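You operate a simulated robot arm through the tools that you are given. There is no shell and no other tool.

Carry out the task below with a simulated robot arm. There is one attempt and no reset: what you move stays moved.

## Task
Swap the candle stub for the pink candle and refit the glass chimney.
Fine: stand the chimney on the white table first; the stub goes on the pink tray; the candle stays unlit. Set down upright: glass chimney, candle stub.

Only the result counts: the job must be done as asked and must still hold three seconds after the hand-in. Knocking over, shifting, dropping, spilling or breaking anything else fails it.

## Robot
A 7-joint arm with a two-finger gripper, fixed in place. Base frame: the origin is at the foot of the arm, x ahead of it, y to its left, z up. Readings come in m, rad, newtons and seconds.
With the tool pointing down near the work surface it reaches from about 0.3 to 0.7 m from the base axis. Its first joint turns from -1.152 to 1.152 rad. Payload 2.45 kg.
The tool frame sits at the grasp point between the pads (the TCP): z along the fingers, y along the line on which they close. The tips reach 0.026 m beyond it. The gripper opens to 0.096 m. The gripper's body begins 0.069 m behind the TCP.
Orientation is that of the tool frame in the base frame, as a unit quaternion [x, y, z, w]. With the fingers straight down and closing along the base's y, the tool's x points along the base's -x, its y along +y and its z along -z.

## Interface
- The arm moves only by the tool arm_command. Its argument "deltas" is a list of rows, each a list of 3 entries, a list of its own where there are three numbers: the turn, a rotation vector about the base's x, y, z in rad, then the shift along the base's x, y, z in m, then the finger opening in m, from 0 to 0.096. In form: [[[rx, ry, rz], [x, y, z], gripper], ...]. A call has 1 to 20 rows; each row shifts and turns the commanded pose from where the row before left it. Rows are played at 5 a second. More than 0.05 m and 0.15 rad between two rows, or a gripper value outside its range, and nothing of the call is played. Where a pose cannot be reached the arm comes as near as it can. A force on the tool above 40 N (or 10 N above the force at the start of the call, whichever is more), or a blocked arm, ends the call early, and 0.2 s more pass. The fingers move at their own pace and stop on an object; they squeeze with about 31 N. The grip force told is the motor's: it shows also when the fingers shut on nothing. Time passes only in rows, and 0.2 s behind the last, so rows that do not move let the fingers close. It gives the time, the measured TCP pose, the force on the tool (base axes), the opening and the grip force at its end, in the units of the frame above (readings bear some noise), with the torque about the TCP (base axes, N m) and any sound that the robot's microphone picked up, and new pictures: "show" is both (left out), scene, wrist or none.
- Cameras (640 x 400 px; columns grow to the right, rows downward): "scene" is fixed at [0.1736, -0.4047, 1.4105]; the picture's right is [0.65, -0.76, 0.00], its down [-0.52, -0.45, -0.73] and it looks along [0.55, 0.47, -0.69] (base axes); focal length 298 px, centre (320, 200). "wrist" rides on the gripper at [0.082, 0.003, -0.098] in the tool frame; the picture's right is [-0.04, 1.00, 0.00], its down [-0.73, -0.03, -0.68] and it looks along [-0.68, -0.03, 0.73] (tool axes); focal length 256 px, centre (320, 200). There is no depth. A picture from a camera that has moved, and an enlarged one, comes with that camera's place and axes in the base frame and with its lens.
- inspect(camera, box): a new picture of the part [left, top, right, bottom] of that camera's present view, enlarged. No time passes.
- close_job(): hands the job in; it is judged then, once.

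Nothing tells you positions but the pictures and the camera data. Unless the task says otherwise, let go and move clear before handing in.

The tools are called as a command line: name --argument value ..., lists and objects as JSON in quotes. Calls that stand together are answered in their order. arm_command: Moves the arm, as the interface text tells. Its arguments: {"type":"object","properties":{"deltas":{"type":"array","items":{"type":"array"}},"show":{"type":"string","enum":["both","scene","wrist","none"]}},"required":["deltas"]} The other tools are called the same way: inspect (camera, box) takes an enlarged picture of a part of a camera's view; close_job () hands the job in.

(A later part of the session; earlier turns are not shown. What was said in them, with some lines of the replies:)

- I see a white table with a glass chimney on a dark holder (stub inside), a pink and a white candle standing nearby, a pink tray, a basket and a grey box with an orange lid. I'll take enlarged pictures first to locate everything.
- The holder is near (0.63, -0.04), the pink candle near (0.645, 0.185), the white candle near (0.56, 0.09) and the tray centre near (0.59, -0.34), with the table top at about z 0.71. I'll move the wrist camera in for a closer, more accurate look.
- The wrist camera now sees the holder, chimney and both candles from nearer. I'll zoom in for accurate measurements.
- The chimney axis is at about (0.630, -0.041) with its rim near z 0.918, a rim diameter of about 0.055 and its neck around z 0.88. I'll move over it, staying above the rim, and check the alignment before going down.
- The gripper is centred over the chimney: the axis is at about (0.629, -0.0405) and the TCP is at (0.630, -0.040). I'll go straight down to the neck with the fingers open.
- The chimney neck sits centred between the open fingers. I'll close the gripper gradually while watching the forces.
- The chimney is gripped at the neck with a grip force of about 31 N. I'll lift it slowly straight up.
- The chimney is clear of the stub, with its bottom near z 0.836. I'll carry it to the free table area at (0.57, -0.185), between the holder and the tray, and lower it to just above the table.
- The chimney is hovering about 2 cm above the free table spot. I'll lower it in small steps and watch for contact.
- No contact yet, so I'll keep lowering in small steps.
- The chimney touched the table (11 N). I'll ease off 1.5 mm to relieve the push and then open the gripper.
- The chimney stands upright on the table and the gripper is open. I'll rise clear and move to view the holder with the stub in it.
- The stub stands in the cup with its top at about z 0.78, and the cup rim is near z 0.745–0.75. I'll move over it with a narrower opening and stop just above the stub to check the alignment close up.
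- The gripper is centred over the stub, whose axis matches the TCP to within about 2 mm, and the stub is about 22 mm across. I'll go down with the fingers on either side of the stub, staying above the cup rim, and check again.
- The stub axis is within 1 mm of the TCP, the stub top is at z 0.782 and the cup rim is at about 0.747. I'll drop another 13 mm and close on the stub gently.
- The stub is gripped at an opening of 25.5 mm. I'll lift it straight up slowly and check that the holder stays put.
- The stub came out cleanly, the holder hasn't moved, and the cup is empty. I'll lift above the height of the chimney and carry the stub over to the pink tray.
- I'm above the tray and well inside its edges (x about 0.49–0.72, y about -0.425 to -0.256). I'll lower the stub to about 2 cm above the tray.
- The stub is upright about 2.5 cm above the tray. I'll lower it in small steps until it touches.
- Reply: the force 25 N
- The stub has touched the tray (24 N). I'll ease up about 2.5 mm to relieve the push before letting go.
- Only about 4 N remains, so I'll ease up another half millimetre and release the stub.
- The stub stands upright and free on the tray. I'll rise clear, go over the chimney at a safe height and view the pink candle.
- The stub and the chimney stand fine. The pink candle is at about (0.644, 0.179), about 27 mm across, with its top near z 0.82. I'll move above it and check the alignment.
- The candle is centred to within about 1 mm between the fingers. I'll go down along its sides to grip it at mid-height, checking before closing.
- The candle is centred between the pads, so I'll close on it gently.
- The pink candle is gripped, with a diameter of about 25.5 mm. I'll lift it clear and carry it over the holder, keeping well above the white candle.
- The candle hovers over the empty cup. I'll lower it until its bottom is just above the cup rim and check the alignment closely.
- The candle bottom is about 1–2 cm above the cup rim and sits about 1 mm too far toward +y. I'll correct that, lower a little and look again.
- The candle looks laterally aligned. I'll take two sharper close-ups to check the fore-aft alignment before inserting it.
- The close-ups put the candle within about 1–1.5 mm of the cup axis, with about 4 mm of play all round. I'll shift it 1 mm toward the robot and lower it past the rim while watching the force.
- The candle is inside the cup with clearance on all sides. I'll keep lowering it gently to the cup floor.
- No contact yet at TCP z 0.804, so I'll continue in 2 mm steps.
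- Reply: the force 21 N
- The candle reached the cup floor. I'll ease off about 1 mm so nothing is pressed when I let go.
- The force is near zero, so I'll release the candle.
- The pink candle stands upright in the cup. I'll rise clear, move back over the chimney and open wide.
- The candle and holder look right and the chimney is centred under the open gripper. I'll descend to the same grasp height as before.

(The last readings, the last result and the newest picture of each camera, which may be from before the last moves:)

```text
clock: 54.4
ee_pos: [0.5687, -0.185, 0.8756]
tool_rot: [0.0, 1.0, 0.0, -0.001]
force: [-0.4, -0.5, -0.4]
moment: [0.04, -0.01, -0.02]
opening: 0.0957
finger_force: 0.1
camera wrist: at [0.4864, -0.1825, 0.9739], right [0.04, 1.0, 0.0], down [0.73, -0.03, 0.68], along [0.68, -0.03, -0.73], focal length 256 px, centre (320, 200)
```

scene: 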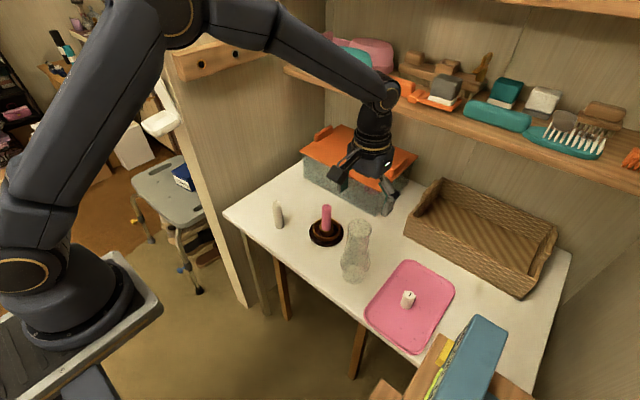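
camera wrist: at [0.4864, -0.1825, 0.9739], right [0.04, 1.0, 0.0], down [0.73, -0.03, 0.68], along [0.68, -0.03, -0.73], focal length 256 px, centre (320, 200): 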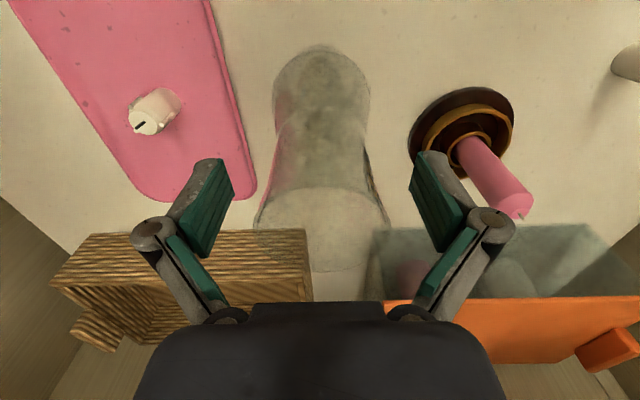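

The view matches the one right after I released the chimney, so the alignment is the same. I'll close on the neck.

arm_command --deltas '[[[0, 0, 0], [0, 0, 0], 0.08], [[0, 0, 0], [0, 0, 0], 0.07], [[0, 0, 0], [0, 0, 0], 0.063], [[0, 0, 0], [0, 0, 0], 0.058], [[0, 0, 0], [0, 0, 0], 0.053], [[0, 0, 0], [0, 0, 0], 0.053]]' --show "wrist"

```text
clock: 55.8
ee_pos: [0.5683, -0.1843, 0.8757]
tool_rot: [0.0, 1.0, 0.001, 0.0]
force: [-0.8, 1.4, 3.8]
moment: [0.06, 0.08, -0.02]
opening: 0.059
finger_force: 31.2
camera wrist: at [0.4864, -0.1824, 0.9745], right [0.04, 1.0, 0.0], down [0.73, -0.03, 0.68], along [0.68, -0.03, -0.73], focal length 256 px, centre (320, 200)
```

wrist: 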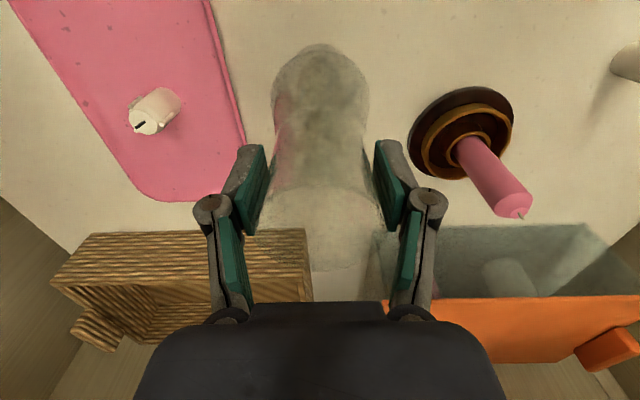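

The chimney is gripped just as before. I'll lift it well above the candle top and carry it back over the holder.

arm_command --deltas '[[[0, 0, 0], [0, 0, 0.005], 0.053], [[0, 0, 0], [0, 0, 0.02], 0.053], [[0, 0, 0], [0, 0, 0.04], 0.053], [[0, 0, 0], [0, 0, 0.04], 0.053], [[0, 0, 0], [0, 0, 0.04], 0.053], [[0, 0, 0], [0, 0, 0.04], 0.053], [[0, 0, 0], [0, 0, 0], 0.053], [[0, 0, 0], [0.01, 0.025, 0], 0.053], [[0, 0, 0], [0.015, 0.035, 0], 0.053], [[0, 0, 0], [0.015, 0.035, 0], 0.053], [[0, 0, 0], [0.01, 0.03, 0], 0.053], [[0, 0, 0], [0.01, 0.02, 0], 0.053], [[0, 0, 0], [0, 0, 0], 0.053]]'

inspect --camera "wrist" --box '[230, 0, 410, 200]'

inspect --camera "scene" --box '[280, 110, 390, 260]'

```text
clock: 58.6
ee_pos: [0.6303, -0.0404, 1.0611]
tool_rot: [0.001, 1.0, 0.0, 0.0]
force: [0.3, -0.2, -1.3]
moment: [0.01, 0.01, -0.03]
opening: 0.059
finger_force: 30.5
camera wrist: at [0.548, -0.0367, 1.1594], right [0.04, 1.0, 0.0], down [0.73, -0.03, 0.68], along [0.68, -0.03, -0.73], focal length 256 px, centre (320, 200)
```

scene: 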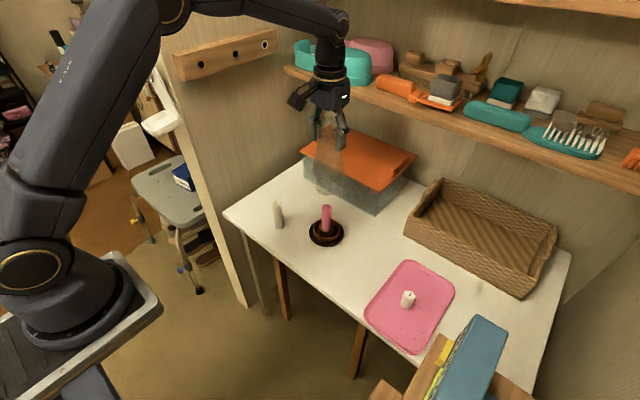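
wrist: 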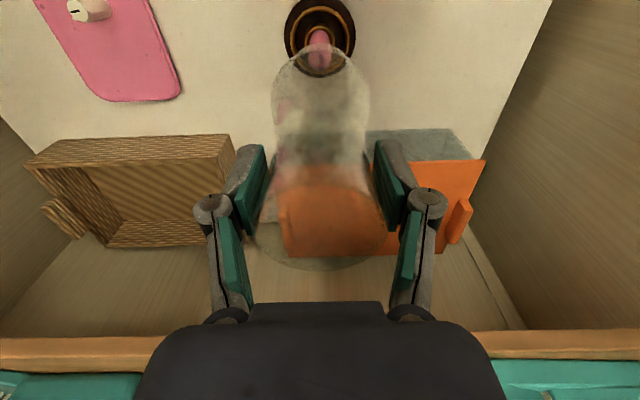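

```text
2.00 times, centred on (320, 100) of wrist
camera zoom: at [0.548, -0.0367, 1.1594], right [0.04, 1.0, 0.0], down [0.73, -0.03, 0.68], along [0.68, -0.03, -0.73], focal length 512 px, centre (320, 400)
```

zoom: 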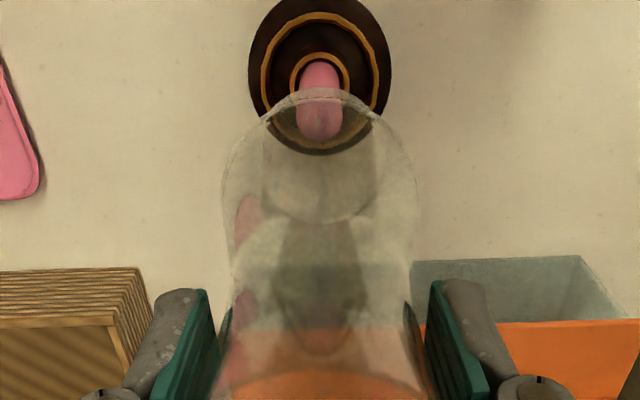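

```text
2.67 times, centred on (335, 185) of scene
camera zoom: at [0.1736, -0.4047, 1.4105], right [0.65, -0.76, 0.0], down [-0.52, -0.45, -0.73], along [0.55, 0.47, -0.69], focal length 796 px, centre (280, 240)
```

zoom: 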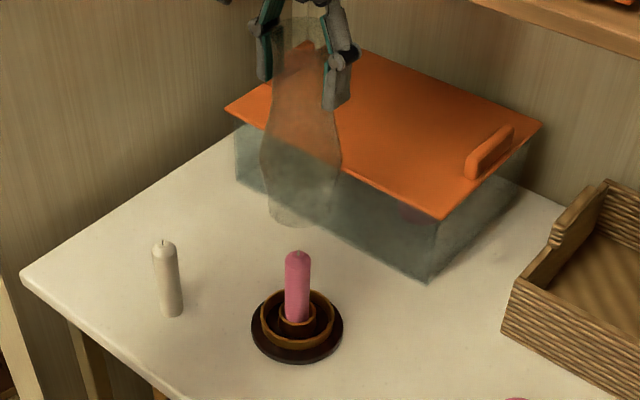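

The chimney is above the candle with its bottom clear of the wick. I'll zoom in to check its alignment with the holder before going down.

inspect --camera "scene" --box '[305, 160, 355, 250]'

inspect --camera "wrist" --box '[270, 0, 370, 120]'

```text
4.44 times, centred on (330, 205) of scene
camera zoom: at [0.1736, -0.4047, 1.4105], right [0.65, -0.76, 0.0], down [-0.52, -0.45, -0.73], along [0.55, 0.47, -0.69], focal length 1326 px, centre (276, 178)
```

zoom: 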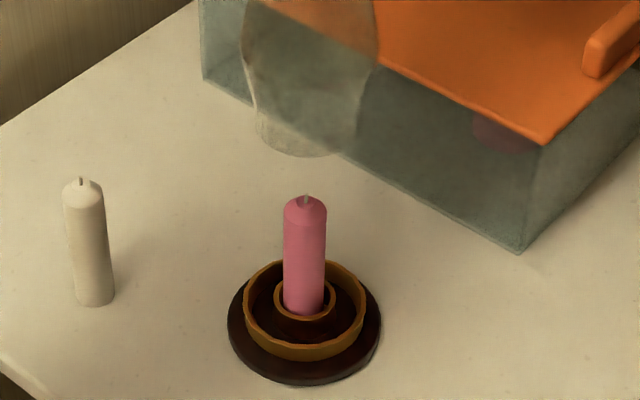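

```text
3.33 times, centred on (320, 60) of wrist
camera zoom: at [0.548, -0.0367, 1.1594], right [0.04, 1.0, 0.0], down [0.73, -0.03, 0.68], along [0.68, -0.03, -0.73], focal length 853 px, centre (320, 667)
```

zoom: 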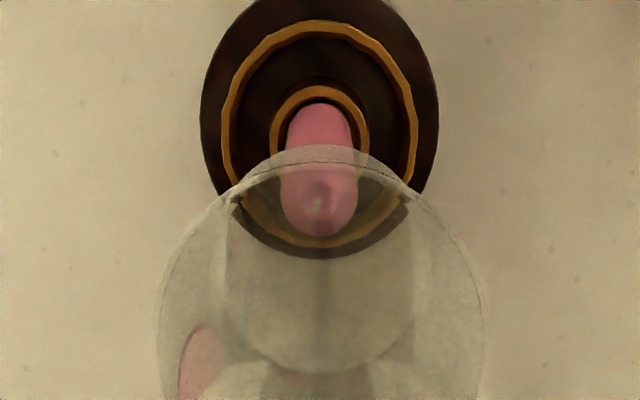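

The chimney, candle and holder line up. I'll lower the chimney around the candle, stopping just above the gallery ring to check.

arm_command --deltas '[[[0, 0, 0], [0, 0, -0.03], 0.053], [[0, 0, 0], [0, 0, -0.03], 0.053], [[0, 0, 0], [0, 0, -0.03], 0.053], [[0, 0, 0], [0, 0, -0.03], 0.053], [[0, 0, 0], [0, 0, -0.018], 0.053], [[0, 0, 0], [0, 0, 0], 0.053]]'

inspect --camera "scene" --box '[300, 180, 350, 250]'

inspect --camera "wrist" --box '[260, 0, 380, 130]'

```text
clock: 60.0
ee_pos: [0.629, -0.0409, 0.9212]
tool_rot: [-0.001, 1.0, 0.0, 0.0]
force: [-0.7, -0.5, -2.0]
moment: [-0.02, 0.01, -0.01]
opening: 0.0592
finger_force: 31.2
camera wrist: at [0.5471, -0.0373, 1.0211], right [0.04, 1.0, 0.0], down [0.73, -0.03, 0.68], along [0.68, -0.03, -0.73], focal length 256 px, centre (320, 200)
```

scene: 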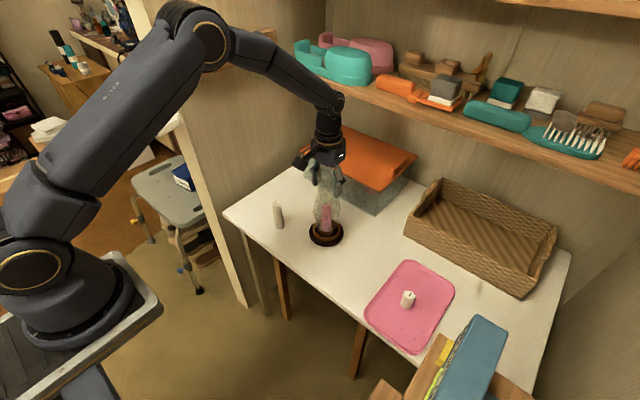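
wrist: 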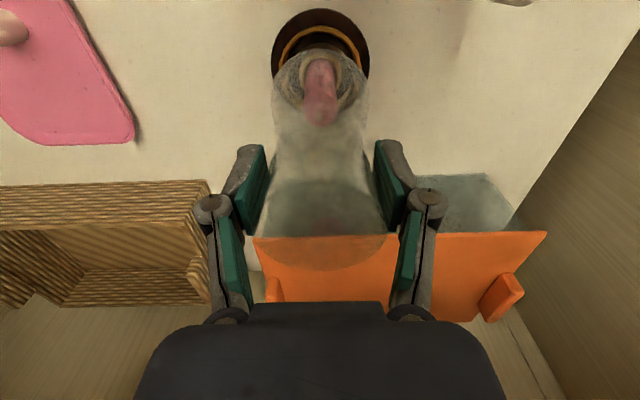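

```text
5.71 times, centred on (325, 215) of scene
camera zoom: at [0.1736, -0.4047, 1.4105], right [0.65, -0.76, 0.0], down [-0.52, -0.45, -0.73], along [0.55, 0.47, -0.69], focal length 1705 px, centre (291, 114)
```

zoom: 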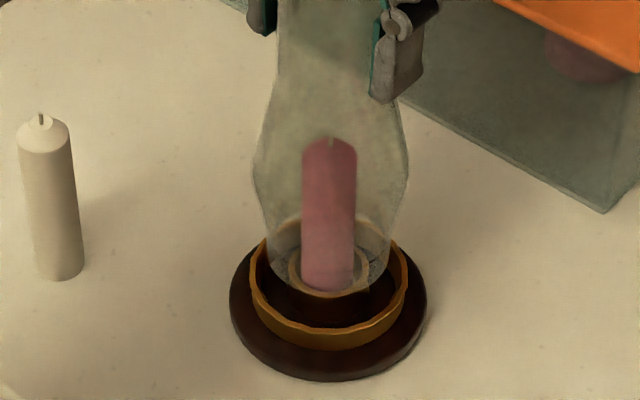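

```text
3.08 times, centred on (320, 65) of wrist
camera zoom: at [0.5471, -0.0373, 1.0211], right [0.04, 1.0, 0.0], down [0.73, -0.03, 0.68], along [0.68, -0.03, -0.73], focal length 788 px, centre (320, 615)
```

zoom: 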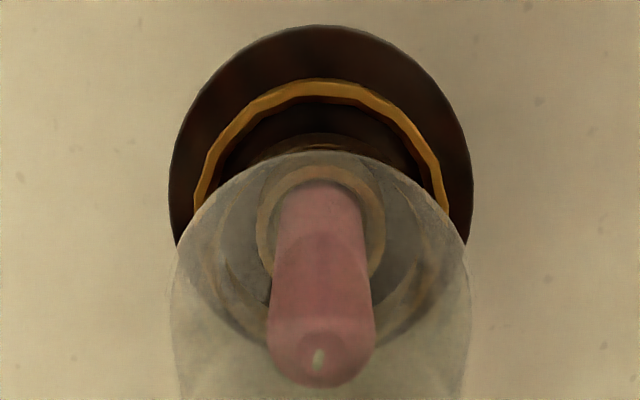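

The chimney surrounds the candle and is centred on the gallery ring. I'll lower it into the gallery slowly, with force checks.

arm_command --deltas '[[[0, 0, 0], [0, 0, -0.01], 0.053], [[0, 0, 0], [0, 0, -0.008], 0.053], [[0, 0, 0], [0, 0, -0.006], 0.053], [[0, 0, 0], [0, 0, -0.004], 0.053], [[0, 0, 0], [0, 0, 0], 0.053]]' --show "none"

inspect --camera "scene" --box '[300, 180, 350, 250]'

```text
clock: 61.2
ee_pos: [0.6301, -0.0416, 0.8938]
tool_rot: [0.0, 1.0, 0.0, 0.0]
force: [-0.4, -0.5, -0.6]
moment: [0.0, 0.02, -0.03]
opening: 0.0593
finger_force: 31.0
```

```text
5.71 times, centred on (325, 215) of scene
camera zoom: at [0.1736, -0.4047, 1.4105], right [0.65, -0.76, 0.0], down [-0.52, -0.45, -0.73], along [0.55, 0.47, -0.69], focal length 1705 px, centre (291, 114)
```

zoom: 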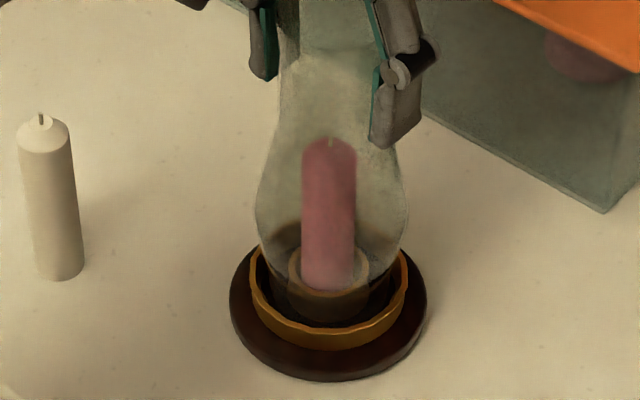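

arm_command --deltas '[[[0, 0, 0], [0, 0, -0.002], 0.053], [[0, 0, 0], [0, 0, -0.0015], 0.053], [[0, 0, 0], [0, 0, 0], 0.053]]' --show "none"

arm_command --deltas '[[[0, 0, 0], [0, 0, -0.0015], 0.053], [[0, 0, 0], [0, 0, 0], 0.053]]' --show "none"

```text
clock: 62.0
ee_pos: [0.6303, -0.0414, 0.89]
tool_rot: [0.0, 1.0, 0.0, 0.0]
force: [0.2, 0.0, -0.7]
moment: [0.02, 0.06, -0.01]
opening: 0.059
finger_force: 30.6
```

```text
clock: 62.6
ee_pos: [0.6308, -0.0406, 0.8901]
tool_rot: [0.0, 1.0, 0.001, 0.0]
force: [-2.5, 1.3, 8.7]
moment: [-0.13, 0.42, -0.07]
opening: 0.0588
finger_force: 31.2
```

The chimney touched its seat at the same height it was grasped from originally. I'll ease off 1 mm and inspect before releasing.

arm_command --deltas '[[[0, 0, 0], [0, 0, 0.001], 0.053], [[0, 0, 0], [0, 0, 0], 0.053]]' --show "none"

inspect --camera "scene" --box '[300, 180, 350, 250]'

inspect --camera "wrist" --box '[260, 0, 380, 130]'

```text
clock: 63.2
ee_pos: [0.6295, -0.0404, 0.8893]
tool_rot: [0.0, 1.0, 0.0, 0.0]
force: [-0.5, 0.2, -1.2]
moment: [0.02, 0.0, -0.01]
opening: 0.059
finger_force: 31.5
```

```text
5.71 times, centred on (325, 215) of scene
camera zoom: at [0.1736, -0.4047, 1.4105], right [0.65, -0.76, 0.0], down [-0.52, -0.45, -0.73], along [0.55, 0.47, -0.69], focal length 1705 px, centre (291, 114)
```

zoom: 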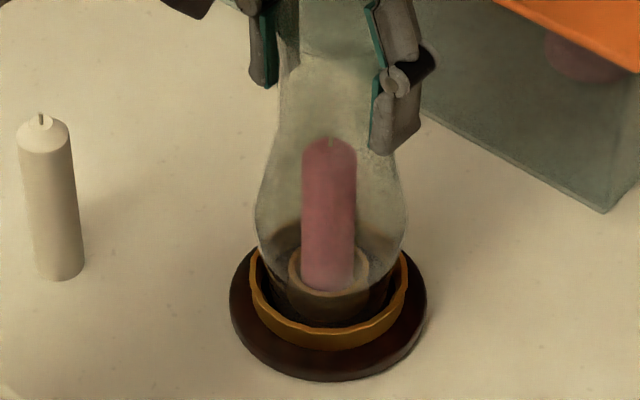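

```text
3.08 times, centred on (320, 65) of wrist
camera zoom: at [0.5472, -0.038, 0.9887], right [0.04, 1.0, 0.0], down [0.73, -0.03, 0.68], along [0.68, -0.03, -0.73], focal length 788 px, centre (320, 615)
```

zoom: 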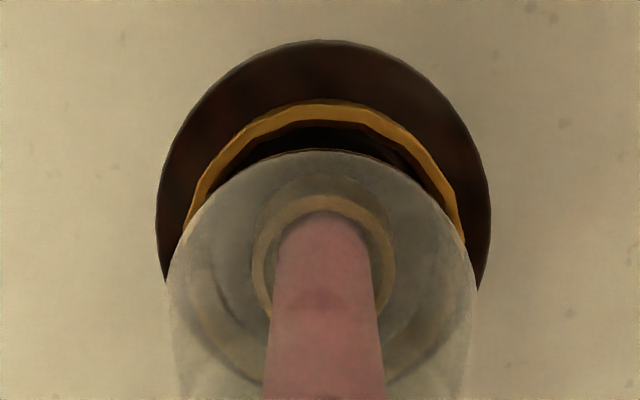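

The chimney sits inside the gallery ring around the pink candle. I'll open the fingers slowly.

arm_command --deltas '[[[0, 0, 0], [0, 0, 0], 0.06], [[0, 0, 0], [0, 0, 0], 0.065], [[0, 0, 0], [0, 0, 0], 0.075], [[0, 0, 0], [0, 0, 0], 0.088], [[0, 0, 0], [0, 0, 0], 0.096], [[0, 0, 0], [0, 0, 0], 0.096]]'

inspect --camera "scene" --box '[300, 160, 360, 250]'

```text
clock: 64.6
ee_pos: [0.629, -0.0408, 0.8898]
tool_rot: [0.0, 1.0, 0.001, 0.0]
force: [0.2, -0.7, 0.8]
moment: [0.02, -0.02, -0.01]
opening: 0.0961
finger_force: 0.0
camera wrist: at [0.5473, -0.0379, 0.9891], right [0.04, 1.0, 0.0], down [0.73, -0.03, 0.68], along [0.68, -0.03, -0.73], focal length 256 px, centre (320, 200)
```

scene: 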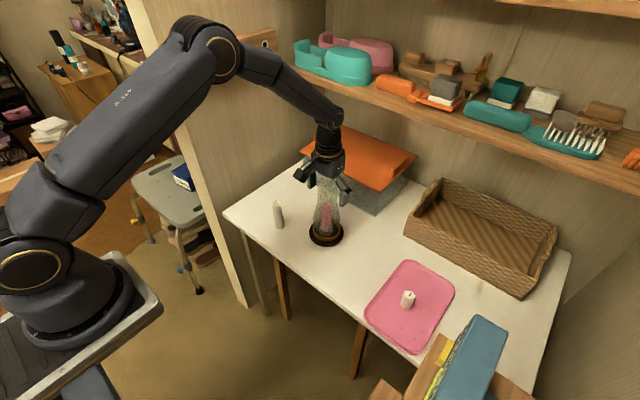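
wrist: 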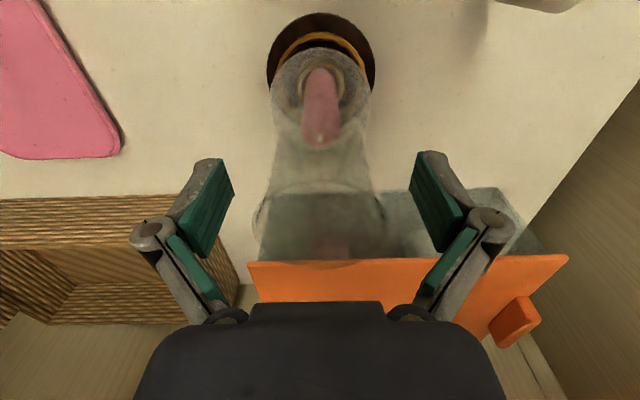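

```text
4.44 times, centred on (330, 205) of scene
camera zoom: at [0.1736, -0.4047, 1.4105], right [0.65, -0.76, 0.0], down [-0.52, -0.45, -0.73], along [0.55, 0.47, -0.69], focal length 1326 px, centre (276, 178)
```

zoom: 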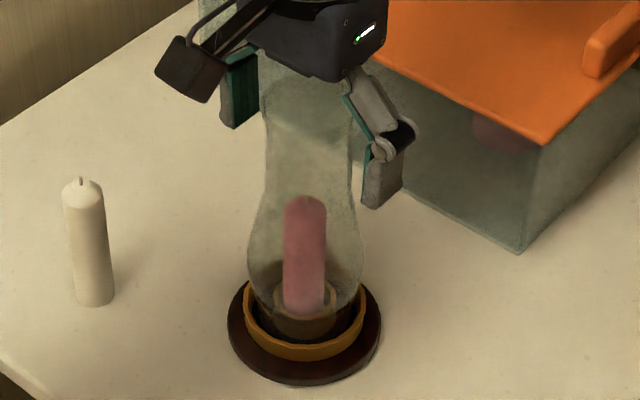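

The chimney is released and stands upright in the holder. I'll go straight up and then back to move clear.

arm_command --deltas '[[[0, 0, 0], [0, 0, 0.02], 0.096], [[0, 0, 0], [0, 0, 0.04], 0.096], [[0, 0, 0], [0, 0, 0.045], 0.096], [[0, 0, 0], [0, 0, 0.045], 0.096], [[0, 0, 0], [-0.03, 0, 0.03], 0.096], [[0, 0, 0], [-0.04, 0, 0.03], 0.096], [[0, 0, 0], [-0.04, 0, 0.02], 0.096], [[0, 0, 0], [-0.03, 0, 0], 0.096], [[0, 0, 0], [0, 0, 0], 0.096], [[0, 0, 0], [0, 0, 0], 0.096]]'

inspect --camera "scene" --box '[300, 160, 360, 250]'

inspect --camera "scene" --box '[200, 120, 580, 400]'

inspect --camera "wrist" --box '[160, 0, 500, 200]'

```text
clock: 66.8
ee_pos: [0.4878, -0.0418, 1.1192]
tool_rot: [0.0, 1.0, -0.001, 0.0]
force: [0.0, 0.1, -0.2]
moment: [-0.03, 0.04, 0.0]
opening: 0.0958
finger_force: 0.1
camera wrist: at [0.4062, -0.0389, 1.2194], right [0.04, 1.0, 0.0], down [0.73, -0.03, 0.68], along [0.68, -0.03, -0.73], focal length 256 px, centre (320, 200)
```

scene: 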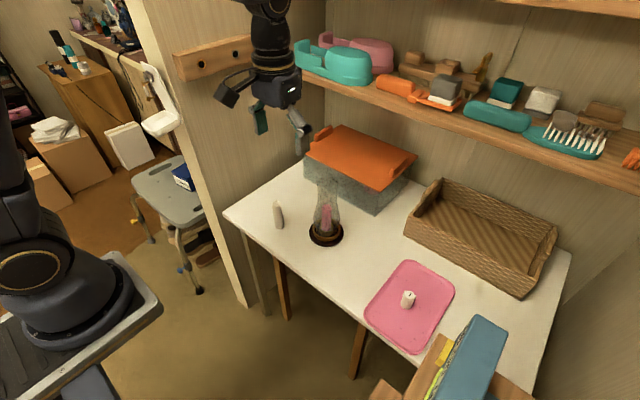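
wrist: 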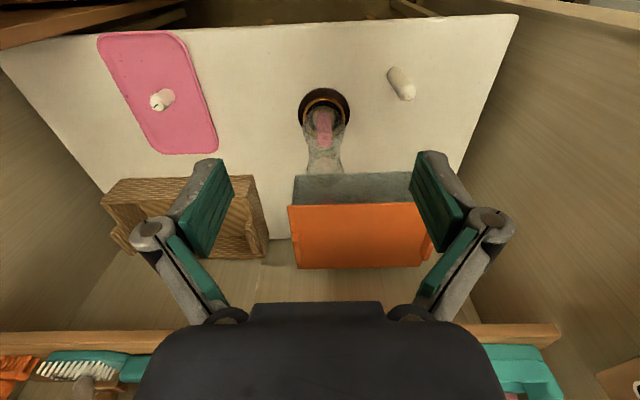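

```text
4.44 times, centred on (330, 205) of scene
camera zoom: at [0.1736, -0.4047, 1.4105], right [0.65, -0.76, 0.0], down [-0.52, -0.45, -0.73], along [0.55, 0.47, -0.69], focal length 1326 px, centre (276, 178)
```

zoom: 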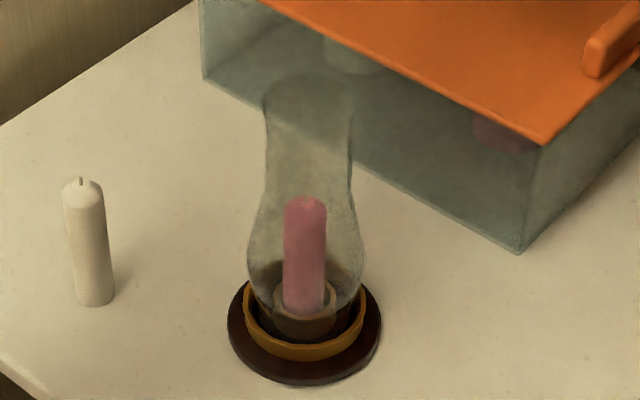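

```text
1.43 times, centred on (390, 260) of scene
camera zoom: at [0.1736, -0.4047, 1.4105], right [0.65, -0.76, 0.0], down [-0.52, -0.45, -0.73], along [0.55, 0.47, -0.69], focal length 426 px, centre (220, 114)
```

zoom: 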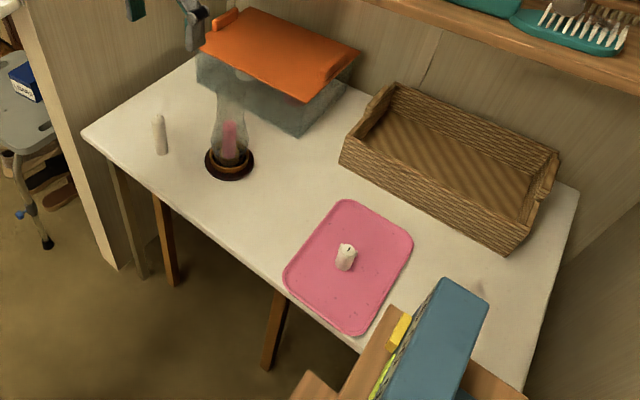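

```text
1.88 times, centred on (330, 100) of wrist
camera zoom: at [0.4062, -0.0389, 1.2194], right [0.04, 1.0, 0.0], down [0.73, -0.03, 0.68], along [0.68, -0.03, -0.73], focal length 482 px, centre (301, 388)
```

zoom: 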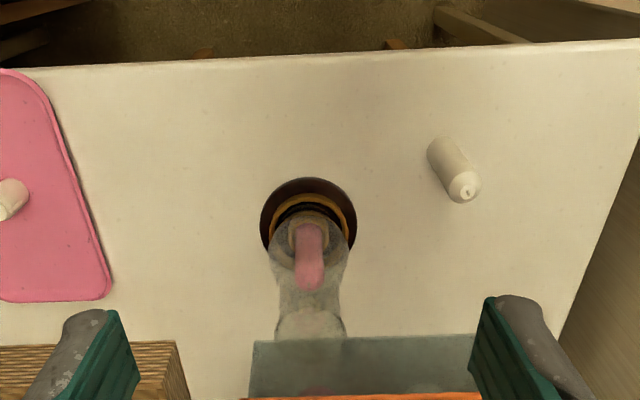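

Everything is in place: the pink candle stands unlit in the holder under the refitted chimney, and the stub stands upright on the pink tray. The white candle and everything else are where they were, and the arm is clear, so I'm handing in.

close_job

```text
The job is handed in.
```

The candle swap is finished and handed in. I don't have the judge's result, but the last pictures showed everything in place.

- **Pink candle:** it stands upright and unlit in the holder cup.
- **Glass chimney:** I stood it on the white table first. It is now back upright in the holder ring around the candle.
- **Stub:** it stands upright near the middle of the pink tray.
- **Everything else:** the holder, white candle, tray, basket and box look unmoved in the pictures. The gripper is open and clear.
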